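You operate a simulated robot arm through the tools that you are given. There is no shell and no other tool. Be economical: measure what you need, move in short steps, check, and stop when the job is done.

You run a simulated two-armed robot. Do the job below in one go: nothing can be reset, and whatever is moved stays where it is left.

JOB
Pick up the red-capped bottle with one hand, pass it to the other hand and put it on the plate of the stirrer. Set down upright: red-capped bottle.

Only the result counts: the job must be done as asked and must still hold three seconds after the hand-in. Knocking over, shifting, dropping, spilling or breaking anything else fails it.

ROBOT AND FRAMES
Two 7-joint arms with two-finger parallel grippers on one trunk, on a base that drives. Base frame: it is fixed to the floor where the robot stands at the start and does not move with it; the origin is under the middle of the robot, x ahead of it, y to its left, z up; the surface under the hand at the start is at about z = 900. Readings come in mm, degrees, newtons and seconds.
The left shoulder is at the start at [62, 196, 1179], the right one opposite. With the tool pointing down near the work surface each hand reaches from about 300 to 720 mm from the robot's upright axis, wherever it stands, measured 20 degrees to its own side. Places, roughly: plate of the stirrer (14x14 cm) [620, 1580, 960]; red-capped bottle (6x6x14 cm) [600, -200, 1000]. Payload 1.57 kg a hand.
The tool frame of a hand sits at the grasp point between the pads (the TCP): z along the fingers, y along the line on which they close. The tips reach 30 mm beyond it. The gripper opens to 110 mm. The fingers are 24 mm wide and 12 mm thick; the gripper's body (48 by 112 mm) begins 78 mm behind the TCP.
Orientation is that of the tool frame in the base frame, as a unit quaternion [x, y, z, w]. With the fingers straight down and closing along the base's y, the tool's x points along the base's -x, its y along +y and its z along -z.

CONTROLS
- The arms move only by the tool move_arm. It takes "left_plan", "right_plan" or both (then of equal length, played together; a hand with none holds still); each is a list of rows, each a list of 7 numbers: the shift along the tool's x, y, z in units of 200 mm (1.0 is 200 mm), then the turn, a rotation vector about the tool's x, y, z in units of 45 degrees (1.0 is 45 degrees), then the gripper command, from -1 (shut) to 1 (fully open), values between in proportion. In form: [[tx, ty, tz, ax, ay, az, claw], ...]. A call has 1 to 20 rows; each row is the pose to reach, as a shift and turn from the pose commanded when the call began, along the tool's axes at that moment. A call with a number of a shift or a turn outside -1 to 1 is refused whole. Rows are played at 5 a second. More than 50 mm and 8.6 degrees between two rows, or a gripper value outside its range, and nothing of the call is played. A pose out of reach is approached as far as the arm can. The call stops where the force on the tool passes 40 N (or 10 N more than at its start, if that is more) or the arm is blocked; 0.2 s more then pass. Each finger travels about 72 mm/s and halts on what it meets, pressing with about 35 N; the grip force reading is that of the motor and also rises with nothing between the fingers. The clock runs only during rows and for 0.2 s after the last one: add rows that repeat a pose to give the fingers time. It gives the time, the measured TCP pose, the force on the tool (base axes), the opening and the grip force at its end, in the units of the frame above (readings bear some noise), with the torque about the TCP (base axes, N m) and any sound that the robot's microphone picked up, and new pictures: "pictures" is both (left out), scene, wrist or none (wrist: the cameras of the hands that moved).
- Cameras (640 x 400 px; columns grow to the right, rows downward): "scene" is now at [96.6, -31, 1751.3]; the picture's right is [-0.45, -0.89, 0.00], its down [-0.76, 0.38, -0.52] and it looks along [0.47, -0.23, -0.85] (base axes); focal length 281 px, centre (320, 200). "left" rides on the left gripper at [70, -16, -141] in its tool frame; the picture's right is [0.23, 0.97, 0.00], its down [-0.86, 0.20, -0.48] and it looks along [-0.47, 0.11, 0.88] (tool axes); focal length 222 px, centre (320, 200). "right" rides on the right gripper at [70, 16, -141] in its tool frame; the picture's right is [-0.23, 0.97, 0.00], its down [-0.86, -0.20, -0.48] and it looks along [-0.47, -0.11, 0.88] (tool axes); focal length 222 px, centre (320, 200). There is no depth. A picture from a camera that has moved, and an enlarged one, comes with that camera's place and axes in the base frame and with its lens.
- raise_lower(by): slides the trunk up (or, below 0, down) by that many mm; the arms and the scene camera ride with it, the base frame stays. It gives what a move gives, with no picture.
- steer(legs): drives the robot by 1 to 6 legs, each [ahead, left, turn to the left] in mm, mm and degrees, along the robot's own axes; the way and the turn of a leg run together, so that a leg with both is an arc; at most 1500 mm and 180 degrees a leg. The arms and the cameras ride along, it lands a little off, and it stops where it bumps. It gives what a move gives, and a new picture of the scene camera.
- pan_tilt(pan, tilt): turns the head with the scene camera to pan (to the left, within 86 degrees either way) and tilt (down, from -29 to 69), counted from straight ahead of the robot. It gives what a move gives, and a new picture of the scene camera.
- close_up(camera, box): a new picture of the part [left, top, right, bottom] of that camera's present view, enlarged. It takes no simulated time.
- finish_job(): hands the job in; it is judged then, once.

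Work in short steps. Places have to be worked out from the pictures, the camera data and where the tool is seen: move nearer, look again, correct. Check each grasp and each placing, and mend what went wrong. You have 120 turns and 260 pictures in all, those below and enlarged ones among them. Open the grippers and draw the arms clear of the work before you hand the job in, unless the task says otherwise; then end with one line.

The tools are called after "Request:" as name(argument=value, ...) on one line, values as JSON. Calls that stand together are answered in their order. move_arm: Moves the arms, as the interface text tells. Its arguments: {"type":"object","properties":{"left_plan":{"type":"array","items":{"type":"array","items":{"type":"number"}}},"right_plan":{"type":"array","items":{"type":"array","items":{"type":"number"}}},"pictures":{"type":"string","enum":["both","scene","wrist","none"]}},"required":[]} The other tools are called the same way: raise_lower (by) slides the trunk up or down; steer (legs) drives the base; pan_tilt (pan, tilt) turns the head that bears the scene camera; close_up (camera, box) takes an enlarged picture of a part of a camera's view; finish_job () hands the job in.

At the start:

```text
t: 0.0
left_position: [530.8, 24.3, 1142.5]
left_tcp_rot: [0.0, 1.0, 0.001, 0.0]
left_ft_force: [0.0, 0.7, -0.4]
left_wrist_torque: [0.02, 0.0, -0.04]
left_opening: 110.1
left_finger_force: 0.1
right_position: [368.9, -260.0, 1143.5]
right_tcp_rot: [0.0, 1.0, 0.001, 0.0]
right_ft_force: [0.9, -0.4, -0.3]
right_wrist_torque: [0.03, -0.01, 0.0]
right_opening: 110.1
right_finger_force: 0.0
trunk travel left (down, up): [-775.0, 215.0]
robot x, y, heading: [-0.0, 0.7, -0.1]
head pan, tilt: [-26.6, 58.3]
```

scene: 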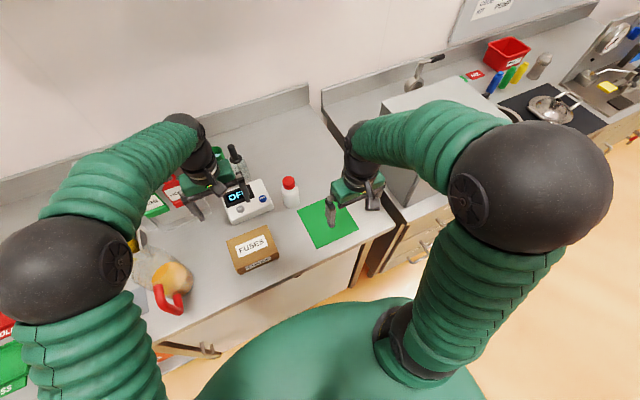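
right: 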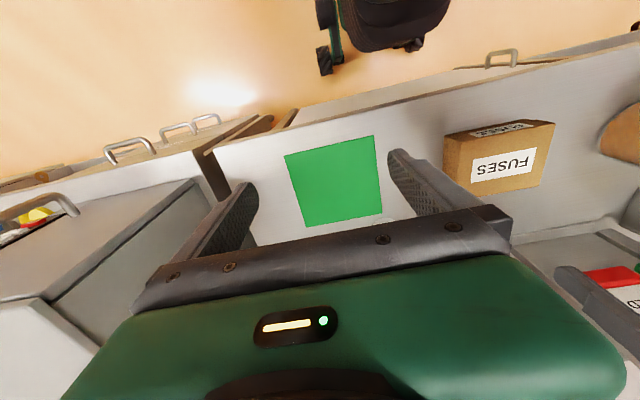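
left: 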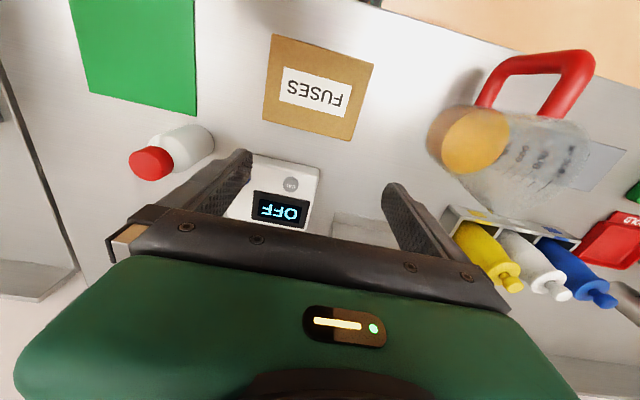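

The bottle appears to stand at about (596, -168), with the device showing "OFF" close on its left. I'll look left toward the stirrer, then back at the bottle.

Request:
pan_tilt(pan=70, tilt=35)

Request:
pan_tilt(pan=-15, tilt=50)

Request:
close_up(camera="scene", box=[200, 80, 440, 230])

```text
t: 1.7
left_position: [529.1, 24.3, 1143.1]
left_tcp_rot: [0.0, 1.0, 0.0, 0.0]
left_ft_force: [0.6, 0.2, -0.5]
left_wrist_torque: [0.0, 0.03, 0.03]
left_opening: 109.9
left_finger_force: 0.1
right_position: [367.1, -259.0, 1143.6]
right_tcp_rot: [0.0, 1.0, 0.001, 0.0]
right_ft_force: [-0.8, 1.2, 0.2]
right_wrist_torque: [-0.02, -0.02, 0.02]
right_opening: 109.9
right_finger_force: 0.1
trunk travel left (down, up): [-775.0, 215.0]
robot x, y, heading: [-0.7, 4.9, -0.0]
head pan, tilt: [70.0, 35.0]
camera scene: at [65.5, 82.6, 1783.8], right [0.94, -0.34, 0.0], down [-0.2, -0.54, -0.82], along [0.28, 0.77, -0.57], focal length 281 px, centre (320, 200)
```

scene: 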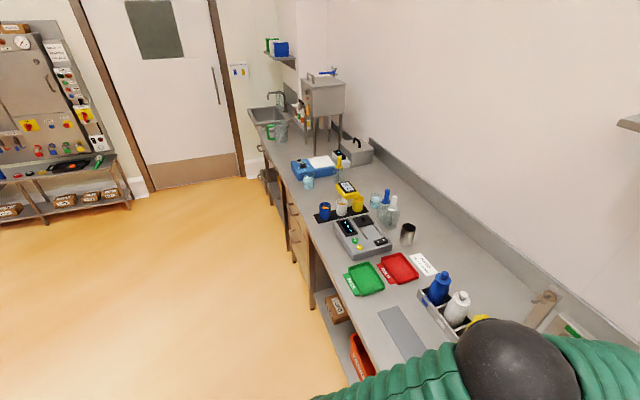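

```text
t: 3.3
left_position: [528.3, 25.2, 1143.6]
left_tcp_rot: [0.0, 1.0, 0.0, 0.001]
left_ft_force: [-0.5, 0.0, 0.0]
left_wrist_torque: [-0.01, -0.01, -0.02]
left_opening: 110.0
left_finger_force: 0.0
right_position: [366.7, -259.8, 1141.9]
right_tcp_rot: [0.0, 1.0, 0.001, 0.0]
right_ft_force: [0.3, 0.2, -0.8]
right_wrist_torque: [-0.02, -0.03, -0.01]
right_opening: 110.2
right_finger_force: 0.0
trunk travel left (down, up): [-775.0, 215.0]
robot x, y, heading: [-0.3, 1.9, 0.2]
head pan, tilt: [-15.0, 50.0]
camera scene: at [109.8, -20.1, 1761.9], right [-0.26, -0.97, 0.0], down [-0.74, 0.2, -0.64], along [0.62, -0.17, -0.77], focal length 281 px, centre (320, 200)
```

scene: 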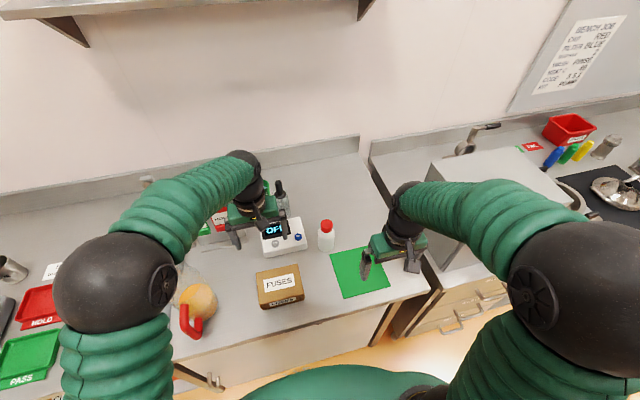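

```text
2.67 times, centred on (320, 155) of scene
camera zoom: at [109.8, -20.1, 1761.9], right [-0.26, -0.97, 0.0], down [-0.74, 0.2, -0.64], along [0.62, -0.17, -0.77], focal length 750 px, centre (320, 320)
```

zoom: 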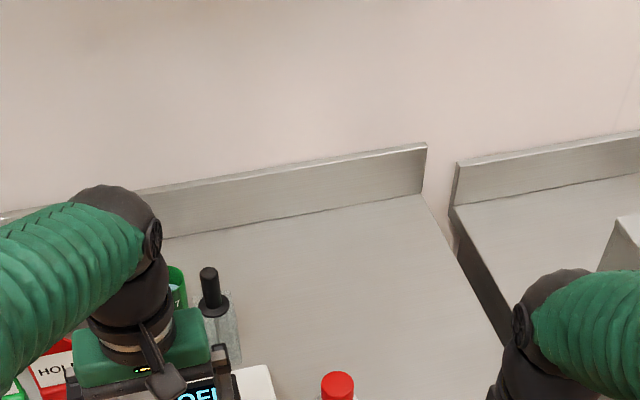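

The stirrer is the blue box with a white plate, far to the left. I'll take a close-up of the bottle to measure it.

Request:
close_up(camera="scene", box=[250, 190, 410, 290])

```text
4.00 times, centred on (330, 240) of scene
camera zoom: at [109.8, -20.1, 1761.9], right [-0.26, -0.97, 0.0], down [-0.74, 0.2, -0.64], along [0.62, -0.17, -0.77], focal length 1125 px, centre (280, 40)
```

zoom: 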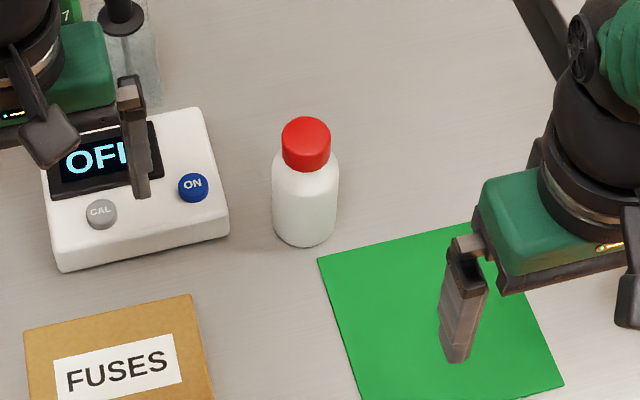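

The bottle's axis is near (600, -175), its cap top is at about z 1035, and the gap to the device is about 35 mm. I'll grasp it from the right with the fingers pointing to +y and closing along x, starting with a yaw of the right hand.

Request:
move_arm(right_plan=[[-0.1, -0.02, 0, 0, 0, 0.167, 1], [-0.2, -0.04, 0, 0, 0, 0.333, 1], [-0.3, -0.06, 0, 0, 0, 0.5, 1], [-0.4, -0.08, 0, 0, 0, 0.667, 1], [-0.5, -0.1, 0, 0, 0, 0.833, 1], [-0.6, -0.125, 0, 0, 0, 1.0, 1]], pictures="none")

```text
t: 4.7
left_position: [530.8, 24.0, 1142.7]
left_tcp_rot: [0.0, 1.0, 0.001, 0.0]
left_ft_force: [-0.2, 0.7, 0.5]
left_wrist_torque: [0.01, -0.01, -0.01]
left_opening: 110.0
left_finger_force: 0.1
right_position: [487.5, -285.6, 1142.2]
right_tcp_rot: [0.384, 0.923, 0.0, -0.002]
right_ft_force: [-0.1, 0.4, 0.5]
right_wrist_torque: [-0.01, 0.01, -0.01]
right_opening: 110.1
right_finger_force: 0.1
trunk travel left (down, up): [-775.0, 215.0]
robot x, y, heading: [2.9, 0.1, -0.0]
head pan, tilt: [-15.0, 50.0]
```

The yaw works as planned. I'll do the second half and move above the approach point.

Request:
move_arm(right_plan=[[-0.09, 0.04, 0, 0, 0, 0.167, 1], [-0.18, 0.08, 0, 0, 0, 0.333, 1], [-0.27, 0.12, 0, 0, 0, 0.5, 1], [-0.36, 0.16, 0, 0, 0, 0.667, 1], [-0.45, 0.2, 0, 0, 0, 0.833, 1], [-0.55, 0.23, 0, 0, 0, 1.0, 1]], pictures="none")

```text
t: 6.1
left_position: [530.2, 24.5, 1143.1]
left_tcp_rot: [0.0, 1.0, 0.0, 0.0]
left_ft_force: [-0.4, 0.9, 0.4]
left_wrist_torque: [0.03, -0.01, -0.02]
left_opening: 110.0
left_finger_force: 0.1
right_position: [599.1, -330.6, 1143.4]
right_tcp_rot: [0.708, 0.706, 0.002, -0.001]
right_ft_force: [-0.5, 0.4, 0.0]
right_wrist_torque: [0.02, 0.0, 0.01]
right_opening: 110.1
right_finger_force: 0.0
trunk travel left (down, up): [-775.0, 215.0]
robot x, y, heading: [1.8, -4.2, -0.0]
head pan, tilt: [-15.0, 50.0]
```

Now I'll tilt about tool y by 45°, so the fingers swing toward +y.

Request:
move_arm(right_plan=[[0, 0, 0, 0, 0.167, 0, 1], [0, 0, 0, 0, 0.333, 0, 1], [0, 0, 0, 0, 0.5, 0, 1], [0, 0, 0, 0, 0.667, 0, 1], [0, 0, 0, 0, 0.833, 0, 1], [0, 0, 0, 0, 1.0, 0, 1]], pictures="both")

```text
t: 7.5
left_position: [529.9, 21.8, 1142.7]
left_tcp_rot: [-0.001, 1.0, 0.0, 0.0]
left_ft_force: [-0.6, 0.4, -0.4]
left_wrist_torque: [0.02, 0.03, -0.01]
left_opening: 110.0
left_finger_force: 0.0
right_position: [599.9, -333.5, 1143.1]
right_tcp_rot: [0.652, 0.653, 0.272, -0.272]
right_ft_force: [0.5, -1.5, -0.3]
right_wrist_torque: [-0.03, 0.02, -0.01]
right_opening: 110.0
right_finger_force: 0.0
trunk travel left (down, up): [-775.0, 215.0]
robot x, y, heading: [1.3, -0.6, -0.2]
head pan, tilt: [-15.0, 50.0]
camera scene: at [112.3, -24.0, 1761.7], right [-0.26, -0.97, 0.0], down [-0.74, 0.2, -0.64], along [0.62, -0.16, -0.77], focal length 281 px, centre (320, 200)
camera right: at [617.3, -384.7, 1292.2], right [0.97, -0.16, -0.16], down [-0.2, -0.94, -0.27], along [-0.11, 0.3, -0.95], focal length 222 px, centre (320, 200)
```

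scene: 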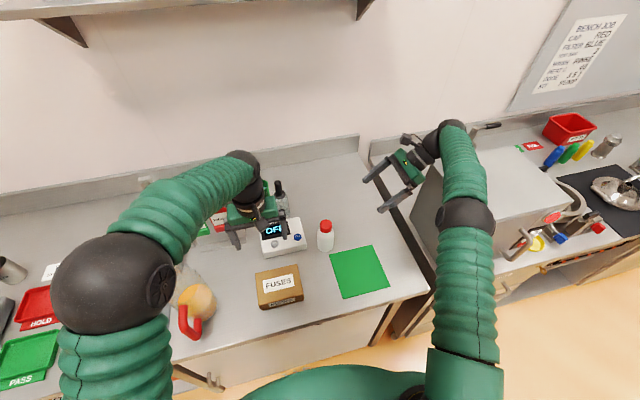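
right: 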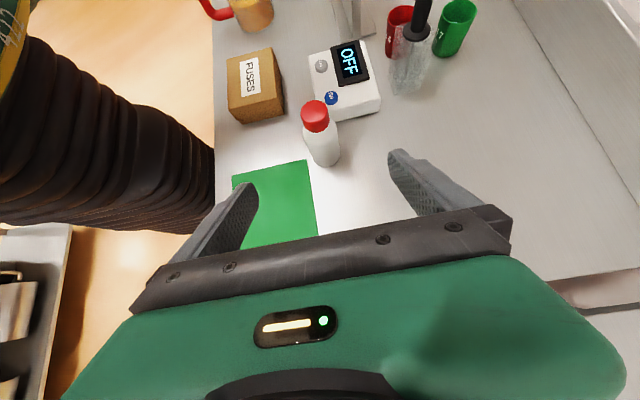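

I need to know whether the right elbow will clear the machine on the right when I lower, so I'll look closer.

Request:
close_up(camera="scene", box=[350, 110, 590, 260])

Request:
close_up(camera="right", box=[200, 50, 440, 200])

```text
2.67 times, centred on (470, 185) of scene
camera zoom: at [112.3, -24.0, 1761.7], right [-0.26, -0.97, 0.0], down [-0.74, 0.2, -0.64], along [0.62, -0.16, -0.77], focal length 750 px, centre (-80, 240)
```

zoom: 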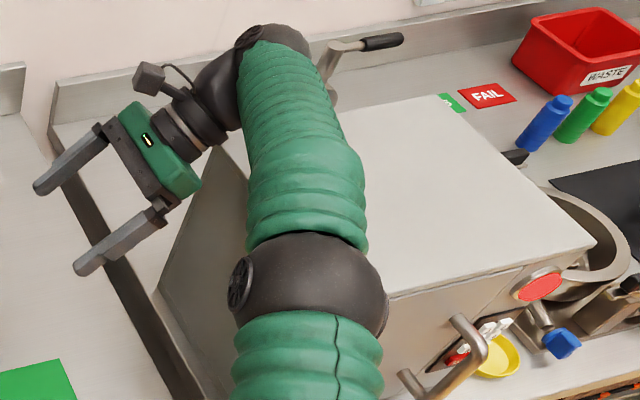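

```text
2.67 times, centred on (320, 125) of right
camera zoom: at [617.3, -384.7, 1292.2], right [0.97, -0.16, -0.16], down [-0.2, -0.94, -0.27], along [-0.11, 0.3, -0.95], focal length 592 px, centre (320, 400)
```

zoom: 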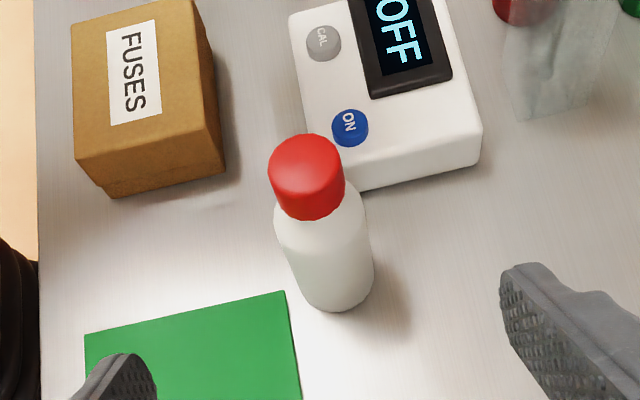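

The elbow sits over the machine, so lowering here is risky. I'll raise the left hand for clearance and then drive the robot 155 mm left, which takes the right hand above the bottle with 70 mm to spare.

Request:
move_arm(left_plan=[[0, 0, -0.2, 0, 0, 0, 1], [0, 0, -0.4, 0, 0, 0, 1], [0, 0, -0.6, 0, 0, 0, 1]], pictures="none")

Request:
steer(legs=[[0, 120, 0]])

```text
t: 8.3
left_position: [530.3, 23.2, 1265.2]
left_tcp_rot: [0.0, 1.0, 0.002, 0.0]
left_ft_force: [0.4, 1.0, -0.6]
left_wrist_torque: [0.01, -0.01, -0.06]
left_opening: 110.0
left_finger_force: 0.1
right_position: [598.1, -332.0, 1143.0]
right_tcp_rot: [0.653, 0.653, 0.272, -0.272]
right_ft_force: [-0.8, 0.5, 0.1]
right_wrist_torque: [0.02, 0.02, -0.04]
right_opening: 110.0
right_finger_force: 0.0
trunk travel left (down, up): [-775.0, 215.0]
robot x, y, heading: [1.4, -1.4, -0.2]
head pan, tilt: [-15.0, 50.0]
```

```text
t: 9.6
left_position: [531.8, 105.6, 1263.6]
left_tcp_rot: [0.003, 1.0, 0.012, 0.001]
left_ft_force: [0.3, -1.7, 0.0]
left_wrist_torque: [0.22, -0.04, -0.04]
left_opening: 110.1
left_finger_force: 0.1
right_position: [599.9, -246.1, 1132.2]
right_tcp_rot: [0.65, 0.648, 0.28, -0.28]
right_ft_force: [-0.3, -1.8, -1.9]
right_wrist_torque: [0.29, 0.0, -0.02]
right_opening: 109.8
right_finger_force: 0.1
trunk travel left (down, up): [-775.0, 215.0]
robot x, y, heading: [-0.2, 114.6, -0.1]
head pan, tilt: [-15.0, 50.0]
camera scene: at [111.8, 45.8, 1760.4], right [-0.26, -0.96, -0.03], down [-0.74, 0.22, -0.63], along [0.62, -0.15, -0.77], focal length 281 px, centre (320, 200)
```

scene: 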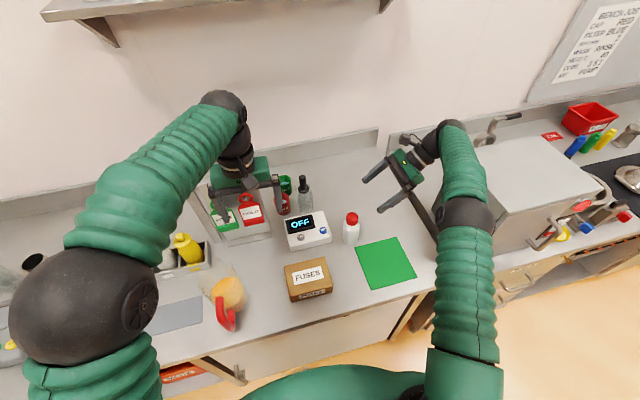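

The robot was still swaying at the reading. I'll drive another 50 mm left and let it settle while adding 15° more tilt.

Request:
steer(legs=[[0, 50, 0]])

Request:
move_arm(right_plan=[[0, 0, 0, 0, 0, 0, 1], [0, 0, 0, 0, 0.11, 0, 1], [0, 0, 0, 0, 0.22, 0, 1], [0, 0, 0, 0, 0.333, 0, 1], [0, 0, 0, 0, 0.333, 0, 1], [0, 0, 0, 0, 0.333, 0, 1], [0, 0, 0, 0, 0.333, 0, 1]], pictures="both")

```text
t: 10.5
left_position: [528.1, 153.1, 1263.8]
left_tcp_rot: [0.005, 1.0, 0.009, 0.0]
left_ft_force: [-0.5, -1.0, -0.5]
left_wrist_torque: [0.03, -0.01, 0.01]
left_opening: 109.8
left_finger_force: 0.0
right_position: [597.8, -200.4, 1134.5]
right_tcp_rot: [0.653, 0.647, 0.279, -0.276]
right_ft_force: [1.2, -0.3, -0.8]
right_wrist_torque: [0.1, 0.07, 0.01]
right_opening: 110.0
right_finger_force: 0.2
trunk travel left (down, up): [-775.0, 215.0]
robot x, y, heading: [0.0, 158.9, -0.1]
head pan, tilt: [-15.0, 50.0]
camera scene: at [111.2, 99.2, 1760.7], right [-0.26, -0.96, -0.02], down [-0.74, 0.22, -0.64], along [0.62, -0.15, -0.77], focal length 281 px, centre (320, 200)
```

scene: 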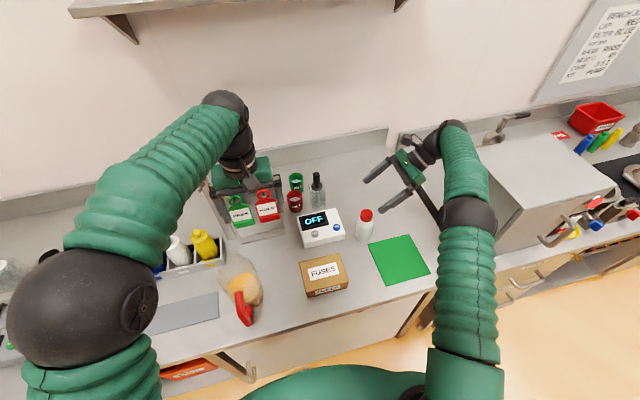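

```text
t: 12.1
left_position: [525.5, 173.6, 1264.7]
left_tcp_rot: [0.006, 1.0, 0.001, 0.002]
left_ft_force: [0.0, -0.6, -0.2]
left_wrist_torque: [0.06, -0.04, -0.01]
left_opening: 110.1
left_finger_force: 0.0
right_position: [584.1, -179.7, 1137.0]
right_tcp_rot: [0.614, 0.609, 0.357, -0.354]
right_ft_force: [-0.9, 0.4, 0.2]
right_wrist_torque: [0.02, 0.04, 0.0]
right_opening: 110.2
right_finger_force: 0.1
right hand out of reach, approached as far as the arm can: row 3, 4, 5, 6, 7
trunk travel left (down, up): [-775.0, 215.0]
robot x, y, heading: [-1.8, 157.0, -0.3]
head pan, tilt: [-15.0, 50.0]
camera scene: at [110.6, 130.5, 1761.7], right [-0.26, -0.97, 0.0], down [-0.74, 0.2, -0.64], along [0.62, -0.16, -0.77], focal length 281 px, centre (320, 200)
camera right: at [600.7, -268.2, 1269.6], right [0.97, -0.12, -0.2], down [-0.21, -0.84, -0.51], along [-0.1, 0.53, -0.84], focal length 222 px, centre (320, 200)
```

scene: 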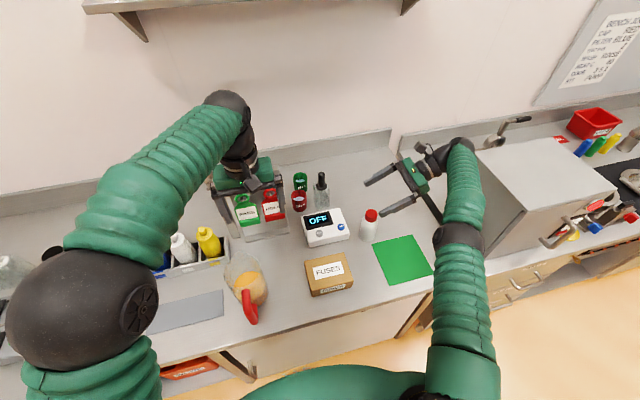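
right: 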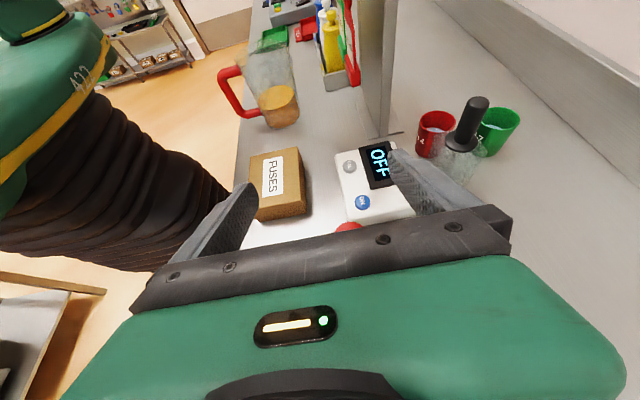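

The arm runs out of reach in this pose. I'll yaw the fingers 30° toward +x, which brings the wrist back, and re-measure the bottle.

Request:
move_arm(right_plan=[[0.0, 0, 0, -0.144, 0, 0.083, 1], [0, 0, 0, -0.289, 0, 0.167, 1], [0, 0, 0, -0.433, 0, 0.25, 1], [0, 0, 0, -0.577, 0, 0.333, 1], [0, 0, 0, -0.577, 0, 0.333, 1]], pictures="both")

Request:
close_up(camera="scene", box=[290, 170, 450, 270])

```text
t: 13.3
left_position: [525.6, 182.7, 1265.1]
left_tcp_rot: [0.007, 1.0, -0.002, 0.003]
left_ft_force: [0.1, -0.1, -0.2]
left_wrist_torque: [0.0, 0.0, -0.01]
left_opening: 109.8
left_finger_force: 0.1
right_position: [667.4, -233.0, 1138.4]
right_tcp_rot: [0.751, 0.431, 0.434, -0.249]
right_ft_force: [0.7, -0.2, -0.1]
right_wrist_torque: [0.0, 0.01, -0.01]
right_opening: 110.0
right_finger_force: 0.1
right hand out of reach, approached as far as the arm can: row 1, 2, 3, 4, 5
trunk travel left (down, up): [-775.0, 215.0]
robot x, y, heading: [-1.3, 164.0, -0.2]
head pan, tilt: [-15.0, 50.0]
camera scene: at [111.4, 134.1, 1761.7], right [-0.26, -0.97, 0.0], down [-0.74, 0.2, -0.64], along [0.62, -0.16, -0.77], focal length 281 px, centre (320, 200)
camera right: at [637.5, -315.3, 1269.6], right [0.78, -0.59, -0.2], down [-0.6, -0.63, -0.5], along [0.17, 0.51, -0.84], focal length 222 px, centre (320, 200)
```

scene: 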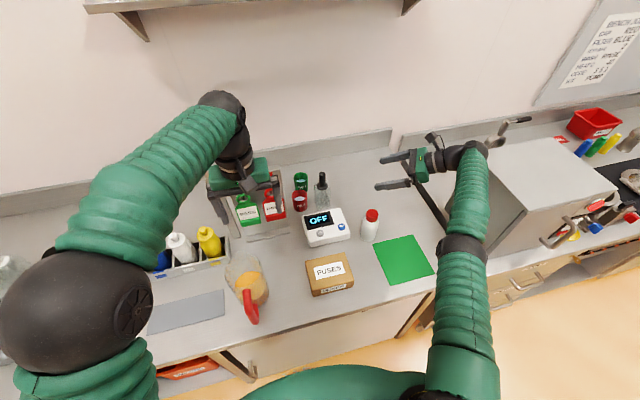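
right: 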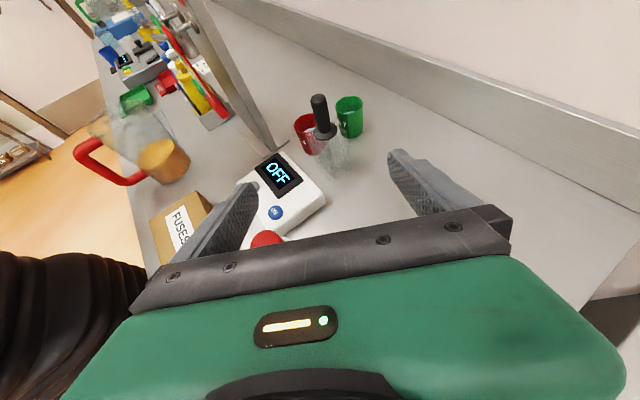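

```text
4.00 times, centred on (370, 220) of scene
camera zoom: at [111.4, 134.1, 1761.7], right [-0.26, -0.97, 0.0], down [-0.74, 0.2, -0.64], along [0.62, -0.16, -0.77], focal length 1125 px, centre (120, 120)
```

zoom: 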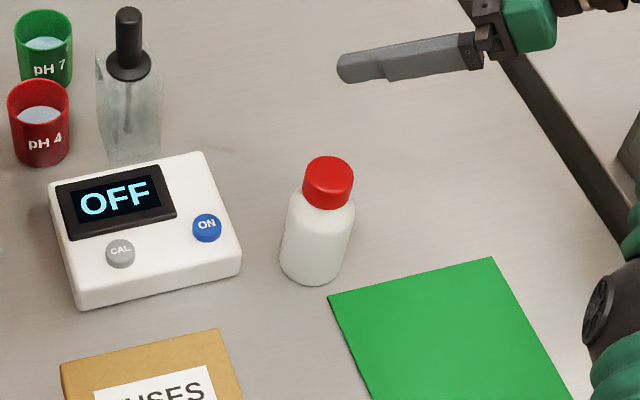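

The wrist stayed in place and the TCP swung out instead. I'll now bring the TCP back to the pre-grasp column near (565, -231).

Request:
move_arm(right_plan=[[-0.041, -0.149, -0.071, 0, 0, 0, 1], [-0.082, -0.298, -0.141, 0, 0, 0, 1], [-0.123, -0.447, -0.212, 0, 0, 0, 1], [-0.123, -0.447, -0.212, 0, 0, 0, 1]], pictures="both")

```text
t: 14.3
left_position: [526.4, 188.1, 1265.9]
left_tcp_rot: [0.004, 1.0, -0.003, 0.002]
left_ft_force: [0.3, 0.3, 1.1]
left_wrist_torque: [-0.02, 0.0, 0.0]
left_opening: 110.2
left_finger_force: 0.1
right_position: [622.3, -278.5, 1134.2]
right_tcp_rot: [0.751, 0.432, 0.433, -0.248]
right_ft_force: [0.7, -0.3, 0.8]
right_wrist_torque: [-0.03, 0.04, 0.03]
right_opening: 110.0
right_finger_force: 0.1
right hand out of reach, approached as far as the arm can: row 1, 2, 3, 4
trunk travel left (down, up): [-775.0, 215.0]
robot x, y, heading: [-2.2, 157.9, -0.1]
head pan, tilt: [-15.0, 50.0]
camera scene: at [110.8, 142.2, 1761.9], right [-0.26, -0.97, 0.0], down [-0.74, 0.2, -0.64], along [0.62, -0.17, -0.77], focal length 281 px, centre (320, 200)
camera right: at [593.7, -361.4, 1266.0], right [0.78, -0.59, -0.19], down [-0.6, -0.63, -0.5], along [0.17, 0.51, -0.84], focal length 222 px, centre (320, 200)
```

scene: 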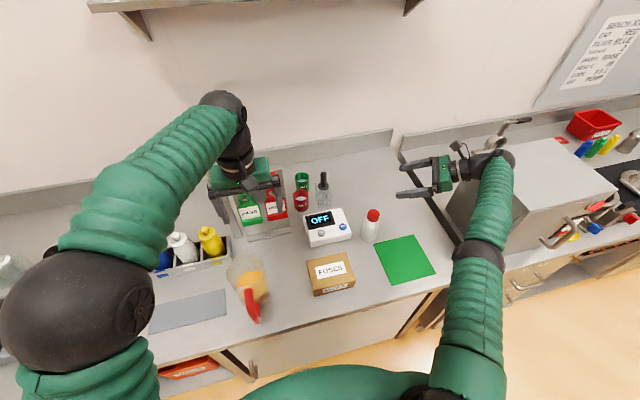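
right: 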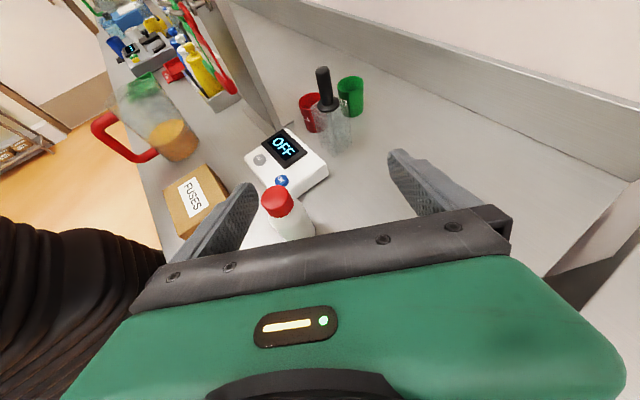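

The hand isn't following its commanded position, so a wrist limit has probably been reached at this steep tilt. I'll undo the extra yaw and the last 15° of tilt to get back to the good 45° pose.

Request:
move_arm(right_plan=[[0.0, 0, 0, 0.144, 0, -0.083, 1], [0, 0, 0, 0.289, 0, -0.167, 1], [0, 0, 0, 0.433, 0, -0.25, 1], [0, 0, 0, 0.577, 0, -0.333, 1], [0, 0, 0, 0.577, 0, -0.333, 1]], pictures="none")

Request:
move_arm(right_plan=[[0, 0, 0, 0, -0.11, 0, 1], [0, 0, 0, 0, -0.22, 0, 1], [0, 0, 0, 0, -0.333, 0, 1], [0, 0, 0, 0, -0.333, 0, 1], [0, 0, 0, 0, -0.333, 0, 1]], pictures="none")

```text
t: 15.5
left_position: [525.9, 178.5, 1265.1]
left_tcp_rot: [0.006, 1.0, 0.0, 0.003]
left_ft_force: [-0.2, 1.1, -0.9]
left_wrist_torque: [-0.03, 0.02, -0.03]
left_opening: 109.9
left_finger_force: 0.0
right_position: [550.1, -226.9, 1122.6]
right_tcp_rot: [0.622, 0.602, 0.361, -0.348]
right_ft_force: [-0.1, 0.2, 0.5]
right_wrist_torque: [0.03, -0.01, -0.02]
right_opening: 109.9
right_finger_force: 0.0
right hand out of reach, approached as far as the arm can: row 1, 2, 3, 4, 5
trunk travel left (down, up): [-775.0, 215.0]
robot x, y, heading: [0.9, 161.5, -0.4]
head pan, tilt: [-15.0, 50.0]
```

```text
t: 16.7
left_position: [526.1, 181.5, 1265.8]
left_tcp_rot: [0.005, 1.0, -0.001, 0.003]
left_ft_force: [-0.1, 0.0, 0.3]
left_wrist_torque: [0.01, 0.0, 0.01]
left_opening: 109.8
left_finger_force: 0.1
right_position: [551.1, -225.3, 1123.6]
right_tcp_rot: [0.656, 0.651, 0.272, -0.269]
right_ft_force: [0.9, 0.5, -1.0]
right_wrist_torque: [-0.01, 0.0, -0.01]
right_opening: 110.0
right_finger_force: 0.1
trunk travel left (down, up): [-775.0, 215.0]
robot x, y, heading: [4.0, 160.0, -0.0]
head pan, tilt: [-15.0, 50.0]
```

The arm is back in the reachable 45° pose at (551, -225, 1124). Next I'll move to about (600, -245, 1063), short of the bottle, and look.

Request:
move_arm(right_plan=[[-0.095, 0.08, 0.047, 0, 0, 0, 1], [-0.19, 0.16, 0.094, 0, 0, 0, 1], [-0.283, 0.245, 0.14, 0, 0, 0, 1], [-0.283, 0.245, 0.14, 0, 0, 0, 1], [-0.283, 0.245, 0.14, 0, 0, 0, 1]], pictures="both")

Request:
close_up(camera="scene", box=[290, 140, 530, 290])

```text
t: 17.9
left_position: [525.3, 182.5, 1264.7]
left_tcp_rot: [0.005, 1.0, -0.003, 0.002]
left_ft_force: [-0.7, -0.9, 0.5]
left_wrist_torque: [0.01, -0.01, 0.01]
left_opening: 109.8
left_finger_force: 0.0
right_position: [574.7, -226.5, 1075.5]
right_tcp_rot: [0.656, 0.65, 0.273, -0.269]
right_ft_force: [0.4, -0.1, 0.0]
right_wrist_torque: [-0.03, 0.0, 0.02]
right_opening: 110.0
right_finger_force: 0.2
right hand out of reach, approached as far as the arm can: row 2, 3, 4, 5
trunk travel left (down, up): [-775.0, 215.0]
robot x, y, heading: [-0.7, 157.1, -0.3]
head pan, tilt: [-15.0, 50.0]
camera scene: at [111.4, 139.2, 1761.8], right [-0.26, -0.97, 0.0], down [-0.74, 0.2, -0.64], along [0.62, -0.17, -0.77], focal length 281 px, centre (320, 200)
camera right: at [591.3, -276.5, 1226.6], right [0.97, -0.17, -0.16], down [-0.21, -0.94, -0.27], along [-0.11, 0.29, -0.95], focal length 222 px, centre (320, 200)
```

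scene: 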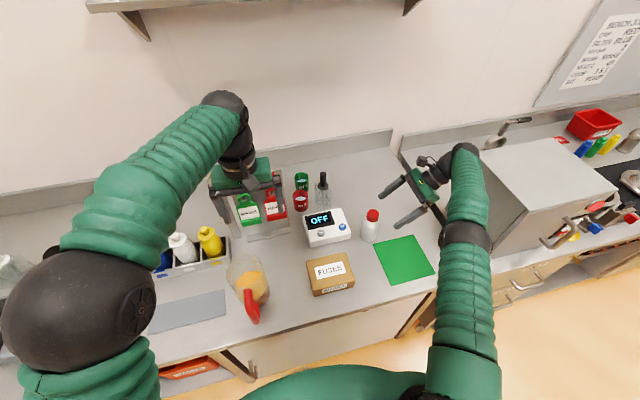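
right: 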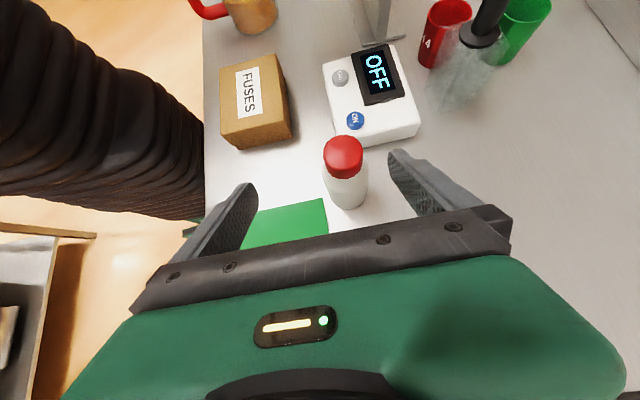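

```text
2.67 times, centred on (410, 215) of scene
camera zoom: at [111.4, 139.2, 1761.8], right [-0.26, -0.97, 0.0], down [-0.74, 0.2, -0.64], along [0.62, -0.17, -0.77], focal length 750 px, centre (80, 160)
```

zoom: 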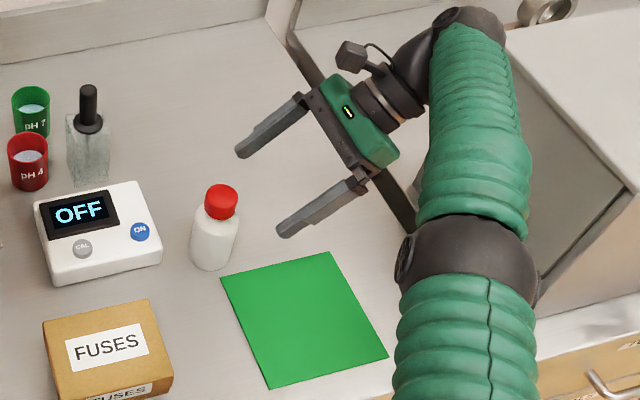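

The elbow is straight at this reach. I'll retract to a bent pose, then yaw the fingers 30° toward +x, so the wrist needs less reach and stays further from the machine.

Request:
move_arm(right_plan=[[0.025, -0.12, -0.09, 0, 0, 0, 1], [0.05, -0.24, -0.18, 0, 0, 0, 1], [0.07, -0.375, -0.28, 0, 0, 0, 1], [0.07, -0.375, -0.28, -0.118, 0, 0.118, 1], [0.07, -0.375, -0.28, -0.236, 0, 0.236, 1], [0.07, -0.375, -0.28, -0.354, 0, 0.354, 1], [0.07, -0.375, -0.28, -0.471, 0, 0.471, 1], [0.07, -0.375, -0.28, -0.471, 0, 0.471, 1]], pictures="none")

```text
t: 19.7
left_position: [525.8, 181.5, 1264.7]
left_tcp_rot: [0.005, 1.0, -0.002, 0.002]
left_ft_force: [0.4, 0.4, 0.0]
left_wrist_torque: [-0.02, 0.0, -0.02]
left_opening: 110.2
left_finger_force: 0.1
right_position: [498.8, -256.8, 1125.9]
right_tcp_rot: [0.802, 0.458, 0.332, -0.189]
right_ft_force: [-0.6, 0.0, 0.0]
right_wrist_torque: [-0.02, -0.02, -0.01]
right_opening: 109.7
right_finger_force: 0.1
trunk travel left (down, up): [-775.0, 215.0]
robot x, y, heading: [-1.6, 161.1, 0.1]
head pan, tilt: [-15.0, 50.0]
```

That worked. Now I'll move to the pre-grasp point about 75 mm short of the bottle at z 1000.

Request:
move_arm(right_plan=[[-0.067, 0.055, 0.156, 0, 0, 0, 1], [-0.134, 0.109, 0.312, 0, 0, 0, 1], [-0.2, 0.164, 0.469, 0, 0, 0, 1], [-0.267, 0.218, 0.625, 0, 0, 0, 1], [-0.267, 0.218, 0.625, 0, 0, 0, 1], [-0.267, 0.218, 0.625, 0, 0, 0, 1]], pictures="both")

Request:
close_up(camera="right", box=[200, 100, 440, 250])

```text
t: 21.1
left_position: [525.3, 181.4, 1266.2]
left_tcp_rot: [0.005, 1.0, -0.002, 0.003]
left_ft_force: [0.7, 0.5, -0.1]
left_wrist_torque: [0.01, 0.0, -0.02]
left_opening: 110.2
left_finger_force: 0.1
right_position: [560.8, -234.7, 1001.6]
right_tcp_rot: [0.801, 0.459, 0.333, -0.19]
right_ft_force: [-0.5, 0.0, 0.0]
right_wrist_torque: [0.0, 0.0, -0.04]
right_opening: 110.1
right_finger_force: 0.2
trunk travel left (down, up): [-775.0, 215.0]
robot x, y, heading: [1.6, 160.7, -0.2]
head pan, tilt: [-15.0, 50.0]
camera scene: at [109.8, 138.0, 1761.9], right [-0.26, -0.97, 0.0], down [-0.74, 0.2, -0.64], along [0.62, -0.17, -0.77], focal length 281 px, centre (320, 200)
camera right: at [550.2, -286.4, 1150.6], right [0.76, -0.63, -0.16], down [-0.65, -0.71, -0.27], along [0.06, 0.31, -0.95], focal length 222 px, centre (320, 200)
```

scene: 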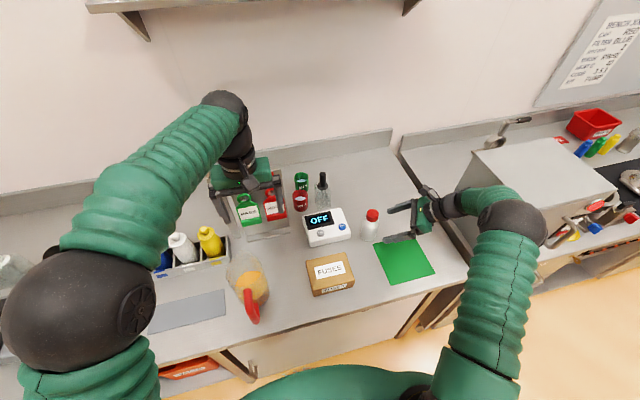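
right: 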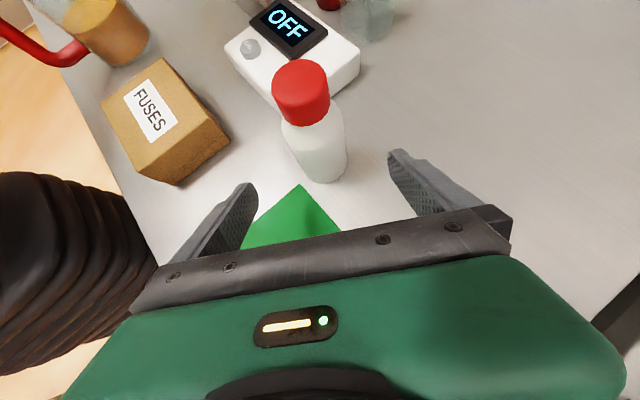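

```text
2.67 times, centred on (320, 175) of right
camera zoom: at [550.2, -286.4, 1150.6], right [0.76, -0.63, -0.16], down [-0.65, -0.71, -0.27], along [0.06, 0.31, -0.95], focal length 592 px, centre (320, 267)
```

zoom: 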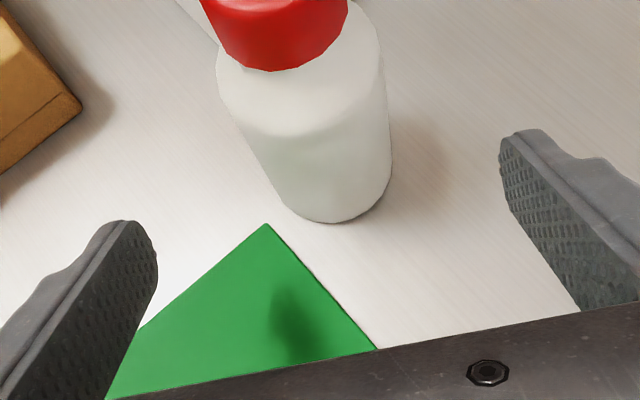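

The bottle axis is at about (599, -170), straight along the approach line. I'll go down to z about 943 and slide in 70 mm.

Request:
move_arm(right_plan=[[-0.1, 0, 0.1, 0, 0, 0, 1], [-0.207, 0, 0.207, 0, 0, 0, 1], [-0.207, 0, 0.207, 0, 0, 0, 1], [-0.15, 0, 0.265, 0, 0, 0, 1], [-0.09, 0, 0.325, 0, 0, 0, 1], [-0.03, 0, 0.385, 0, 0, 0, 1], [0.042, 0, 0.456, 0, 0, 0, 1], [0.042, 0, 0.456, 0, 0, 0, 1], [0.042, 0, 0.456, 0, 0, 0, 1]], pictures="both")

Request:
close_up(camera="scene", box=[310, 170, 470, 270])

```text
t: 23.1
left_position: [525.1, 181.0, 1266.3]
left_tcp_rot: [0.006, 1.0, -0.002, 0.003]
left_ft_force: [-0.3, -0.7, 0.3]
left_wrist_torque: [0.03, 0.01, 0.0]
left_opening: 110.0
left_finger_force: 0.0
right_position: [597.0, -174.2, 941.0]
right_tcp_rot: [0.801, 0.459, 0.333, -0.191]
right_ft_force: [-0.8, -0.4, 0.0]
right_wrist_torque: [-0.01, 0.01, 0.02]
right_opening: 109.8
right_finger_force: 0.0
trunk travel left (down, up): [-775.0, 215.0]
robot x, y, heading: [1.2, 161.2, -0.1]
head pan, tilt: [-15.0, 50.0]
camera scene: at [110.7, 137.8, 1761.8], right [-0.26, -0.97, 0.0], down [-0.74, 0.2, -0.64], along [0.62, -0.17, -0.77], focal length 281 px, centre (320, 200)
camera right: at [587.1, -225.9, 1090.2], right [0.76, -0.63, -0.16], down [-0.65, -0.71, -0.27], along [0.06, 0.31, -0.95], focal length 222 px, centre (320, 200)
```

scene: 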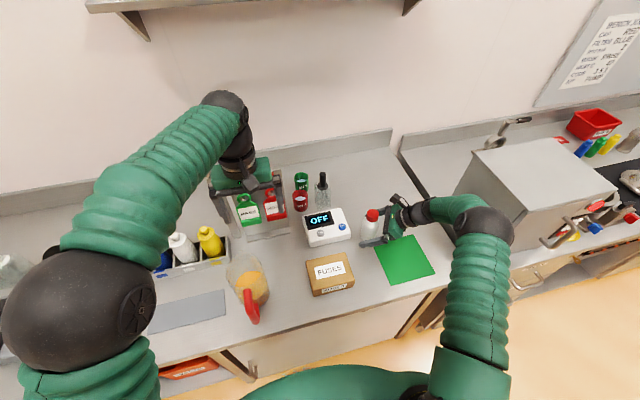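
right: 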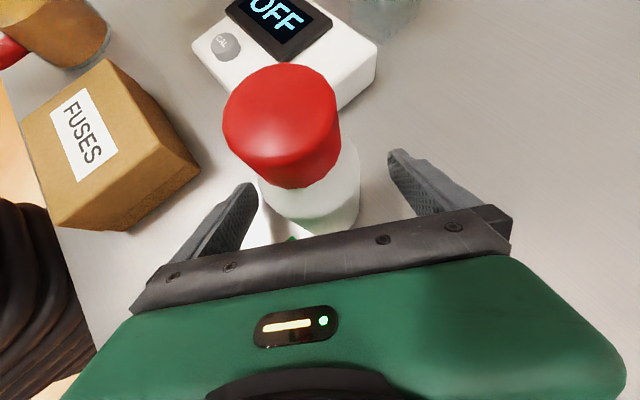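

```text
4.00 times, centred on (390, 220) of scene
camera zoom: at [110.7, 137.8, 1761.8], right [-0.26, -0.97, 0.0], down [-0.74, 0.2, -0.64], along [0.62, -0.17, -0.77], focal length 1125 px, centre (40, 120)
```

zoom: 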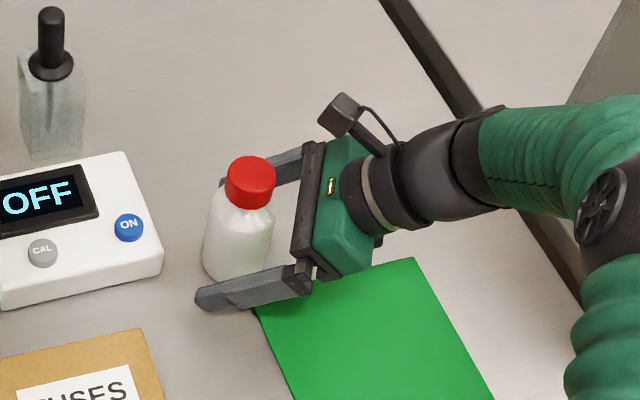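

The bottle is between the fingers with the palm clear, so I'll close.

Request:
move_arm(right_plan=[[0, 0, 0, 0, 0, 0, 0.4], [0, 0, 0, 0, 0, 0, 0], [0, 0, 0, 0, 0, 0, -0.5], [0, 0, 0, 0, 0, 0, -1], [0, 0, 0, 0, 0, 0, -1], [0, 0, 0, 0, 0, 0, -1]], pictures="wrist")

Request:
close_up(camera="scene", box=[310, 170, 470, 270])

```text
t: 24.5
left_position: [525.7, 181.2, 1265.2]
left_tcp_rot: [0.005, 1.0, -0.002, 0.003]
left_ft_force: [-1.2, -0.1, -0.3]
left_wrist_torque: [-0.03, 0.0, 0.0]
left_opening: 110.2
left_finger_force: 0.0
right_position: [597.5, -174.0, 939.6]
right_tcp_rot: [0.801, 0.459, 0.333, -0.191]
right_ft_force: [-0.1, 0.1, 0.8]
right_wrist_torque: [0.01, -0.01, -0.02]
right_opening: 53.6
right_finger_force: 35.4
trunk travel left (down, up): [-775.0, 215.0]
robot x, y, heading: [1.6, 163.7, 0.1]
head pan, tilt: [-15.0, 50.0]
camera right: at [587.2, -225.7, 1090.3], right [0.76, -0.63, -0.16], down [-0.65, -0.71, -0.27], along [0.06, 0.31, -0.95], focal length 222 px, centre (320, 200)
```

right: 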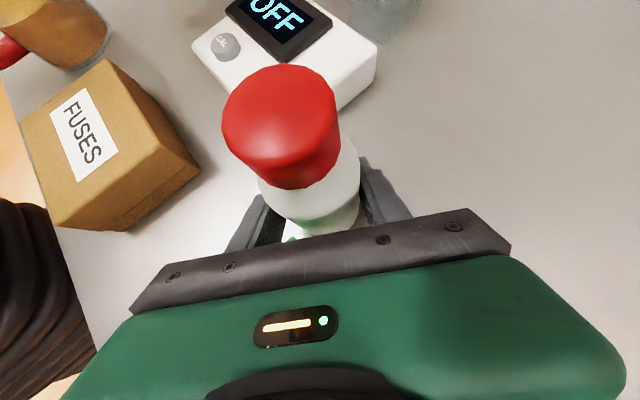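

```text
4.00 times, centred on (390, 220) of scene
camera zoom: at [110.8, 138.2, 1761.8], right [-0.26, -0.97, 0.0], down [-0.74, 0.2, -0.64], along [0.62, -0.17, -0.77], focal length 1125 px, centre (40, 120)
```

zoom: 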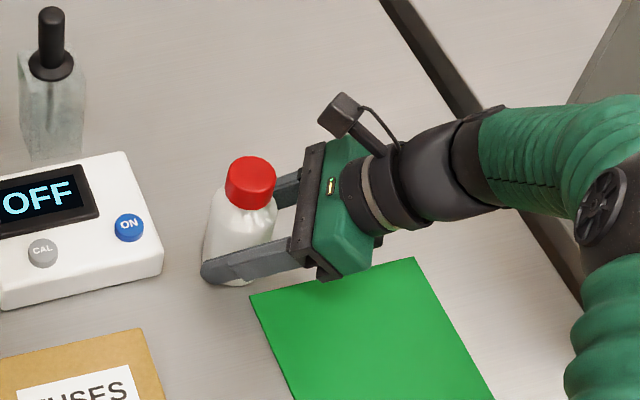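

The grip reads 53.6 mm at 35 N. I'll lift straight up by about 180 mm.

Request:
move_arm(right_plan=[[0.1, 0, -0.1, 0, 0, 0, -1], [0.2, 0, -0.2, 0, 0, 0, -1], [0.32, 0, -0.32, 0, 0, 0, -1], [0.44, 0, -0.44, 0, 0, 0, -1], [0.54, 0, -0.54, 0, 0, 0, -1], [0.64, 0, -0.64, 0, 0, 0, -1], [0.64, 0, -0.64, 0, 0, 0, -1]], pictures="both")

```text
t: 26.1
left_position: [526.4, 181.9, 1265.2]
left_tcp_rot: [0.005, 1.0, -0.002, 0.002]
left_ft_force: [0.4, -1.4, 0.4]
left_wrist_torque: [0.01, 0.0, 0.02]
left_opening: 110.2
left_finger_force: 0.1
right_position: [597.8, -175.3, 1123.4]
right_tcp_rot: [0.802, 0.458, 0.333, -0.189]
right_ft_force: [0.2, 0.8, -0.2]
right_wrist_torque: [-0.06, 0.0, -0.01]
right_opening: 54.0
right_finger_force: 35.6
trunk travel left (down, up): [-775.0, 215.0]
robot x, y, heading: [-0.5, 161.1, -0.5]
head pan, tilt: [-15.0, 50.0]
camera scene: at [111.1, 138.2, 1761.8], right [-0.26, -0.97, 0.0], down [-0.74, 0.2, -0.64], along [0.62, -0.17, -0.77], focal length 281 px, centre (320, 200)
camera right: at [587.6, -226.9, 1272.6], right [0.76, -0.63, -0.16], down [-0.65, -0.71, -0.27], along [0.06, 0.31, -0.95], focal length 222 px, centre (320, 200)
```

scene: 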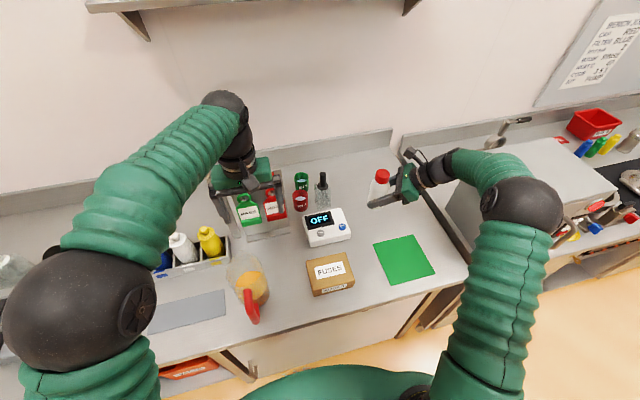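
right: 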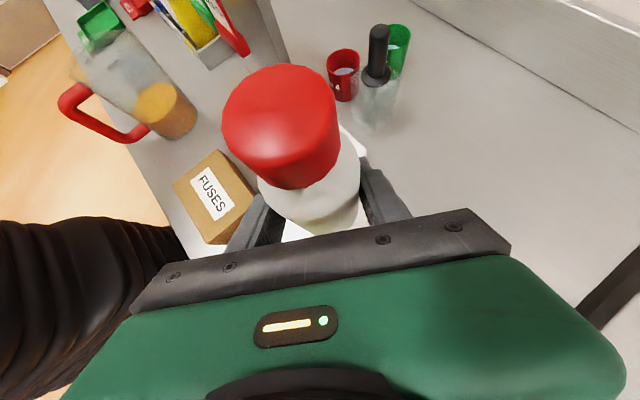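

The bottle is held firmly. I'll bring the right hand toward the robot's centre while turning its fingers back to +y, and yaw the left hand out of the way for the hand-over.

Request:
move_arm(right_plan=[[0.068, -0.1, 0.036, 0.078, 0, -0.078, -1], [0.136, -0.2, 0.073, 0.157, 0, -0.157, -1], [0.204, -0.3, 0.109, 0.235, 0, -0.235, -1], [0.272, -0.4, 0.145, 0.314, 0, -0.314, -1], [0.34, -0.5, 0.182, 0.392, 0, -0.392, -1], [0.408, -0.602, 0.218, 0.471, 0, -0.471, -1], [0.408, -0.602, 0.218, 0.471, 0, -0.471, -1]], left_plan=[[0.017, 0.05, -0.05, 0, 0, -0.167, 1], [0.034, 0.1, -0.1, 0, 0, -0.333, 1], [0.05, 0.15, -0.15, 0, 0, -0.5, 1], [0.067, 0.2, -0.2, 0, 0, -0.667, 1], [0.083, 0.25, -0.25, 0, 0, -0.833, 1], [0.1, 0.3, -0.3, 0, 0, -1, 1], [0.1, 0.3, -0.3, 0, 0, -1, 1]], pictures="scene")

```text
t: 27.7
left_position: [505.0, 241.5, 1325.0]
left_tcp_rot: [-0.378, 0.926, -0.002, 0.001]
left_ft_force: [0.6, -0.1, 0.7]
left_wrist_torque: [0.0, 0.0, 0.0]
left_opening: 110.0
left_finger_force: 0.0
right_position: [537.6, -34.1, 1150.2]
right_tcp_rot: [0.656, 0.65, 0.272, -0.269]
right_ft_force: [0.5, 0.3, -0.7]
right_wrist_torque: [0.01, -0.03, 0.01]
right_opening: 53.6
right_finger_force: 34.8
trunk travel left (down, up): [-775.0, 215.0]
robot x, y, heading: [-3.7, 157.5, -0.4]
head pan, tilt: [-15.0, 50.0]
camera scene: at [110.7, 140.1, 1761.8], right [-0.26, -0.97, 0.0], down [-0.74, 0.2, -0.64], along [0.62, -0.17, -0.77], focal length 281 px, centre (320, 200)
```

scene: 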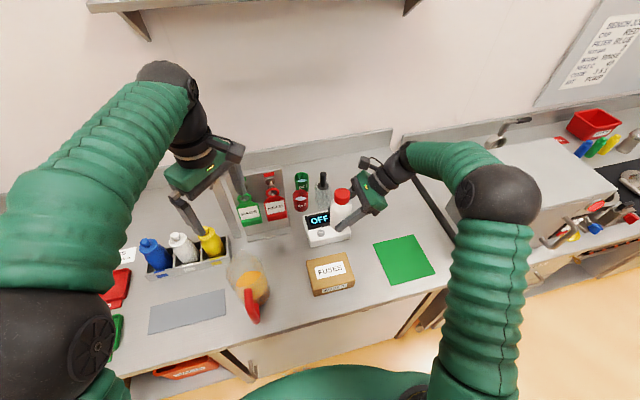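

Both are tracking well. I'll continue: the right hand goes to (480, 100, 1150) and the left finishes its yaw.

Request:
move_arm(right_plan=[[0.079, -0.0475, 0.079, 0, 0, 0, -1], [0.158, -0.095, 0.158, 0, 0, 0, -1], [0.237, -0.1425, 0.237, 0, 0, 0, -1], [0.316, -0.19, 0.316, 0, 0, 0, -1], [0.395, -0.2375, 0.395, 0, 0, 0, -1], [0.474, -0.285, 0.474, 0, 0, 0, -1], [0.474, -0.285, 0.474, 0, 0, 0, -1]], left_plan=[[0.017, 0.017, 0, 0, 0, -0.167, 1], [0.034, 0.034, 0, 0, 0, -0.333, 1], [0.05, 0.05, 0, 0, 0, -0.5, 1], [0.067, 0.067, 0, 0, 0, -0.667, 1], [0.083, 0.083, 0, 0, 0, -0.833, 1], [0.088, 0.088, 0, 0, 0, -1, 1], [0.088, 0.088, 0, 0, 0, -1, 1]], pictures="none")

Request:
move_arm(left_plan=[[0, 0, 0, 0, 0.167, 0, 1], [0, 0, 0, 0, 0.333, 0, 1], [0, 0, 0, 0, 0.5, 0, 1], [0, 0, 0, 0, 0.667, 0, 1], [0, 0, 0, 0, 0.667, 0, 1]], pictures="both")

```text
t: 29.3
left_position: [482.5, 243.2, 1323.6]
left_tcp_rot: [-0.704, 0.71, -0.003, 0.0]
left_ft_force: [0.1, -0.3, -0.9]
left_wrist_torque: [0.02, -0.01, 0.03]
left_opening: 109.9
left_finger_force: 0.0
right_position: [482.8, 98.5, 1147.7]
right_tcp_rot: [0.656, 0.651, 0.272, -0.269]
right_ft_force: [0.4, -1.0, 0.2]
right_wrist_torque: [0.03, -0.02, 0.0]
right_opening: 53.3
right_finger_force: 34.5
trunk travel left (down, up): [-775.0, 215.0]
robot x, y, heading: [0.0, 158.6, -0.1]
head pan, tilt: [-15.0, 50.0]
```

```text
t: 30.5
left_position: [479.8, 244.8, 1324.8]
left_tcp_rot: [-0.679, 0.686, -0.185, -0.185]
left_ft_force: [0.2, -0.5, 0.5]
left_wrist_torque: [-0.01, -0.01, -0.05]
left_opening: 110.1
left_finger_force: 0.2
right_position: [481.9, 98.6, 1148.2]
right_tcp_rot: [0.656, 0.651, 0.272, -0.269]
right_ft_force: [0.6, -0.1, -0.8]
right_wrist_torque: [-0.02, -0.01, -0.01]
right_opening: 53.3
right_finger_force: 35.0
trunk travel left (down, up): [-775.0, 215.0]
robot x, y, heading: [-3.0, 160.5, -0.2]
head pan, tilt: [-15.0, 50.0]
camera scene: at [110.1, 140.9, 1761.9], right [-0.26, -0.97, 0.0], down [-0.74, 0.2, -0.64], along [0.62, -0.17, -0.77], focal length 281 px, centre (320, 200)
camera left: at [496.4, 255.3, 1481.3], right [-0.98, -0.19, 0.11], down [-0.19, 0.98, -0.02], along [-0.1, -0.04, -0.99], focal length 222 px, centre (320, 200)
```

scene: 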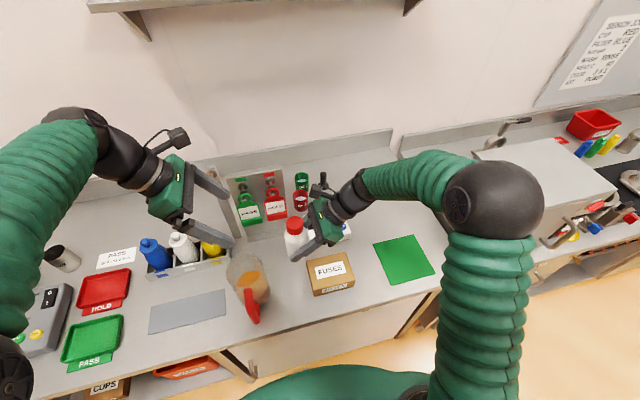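
left: 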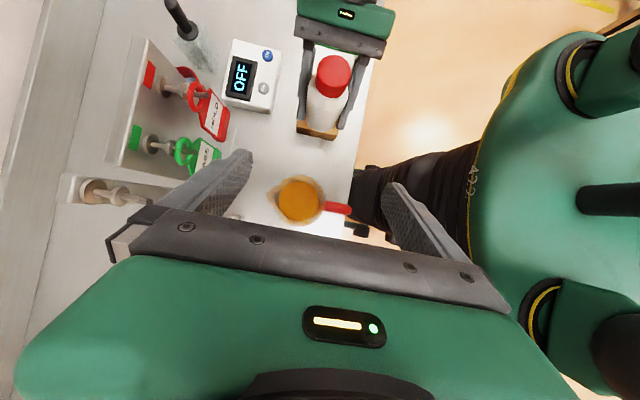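

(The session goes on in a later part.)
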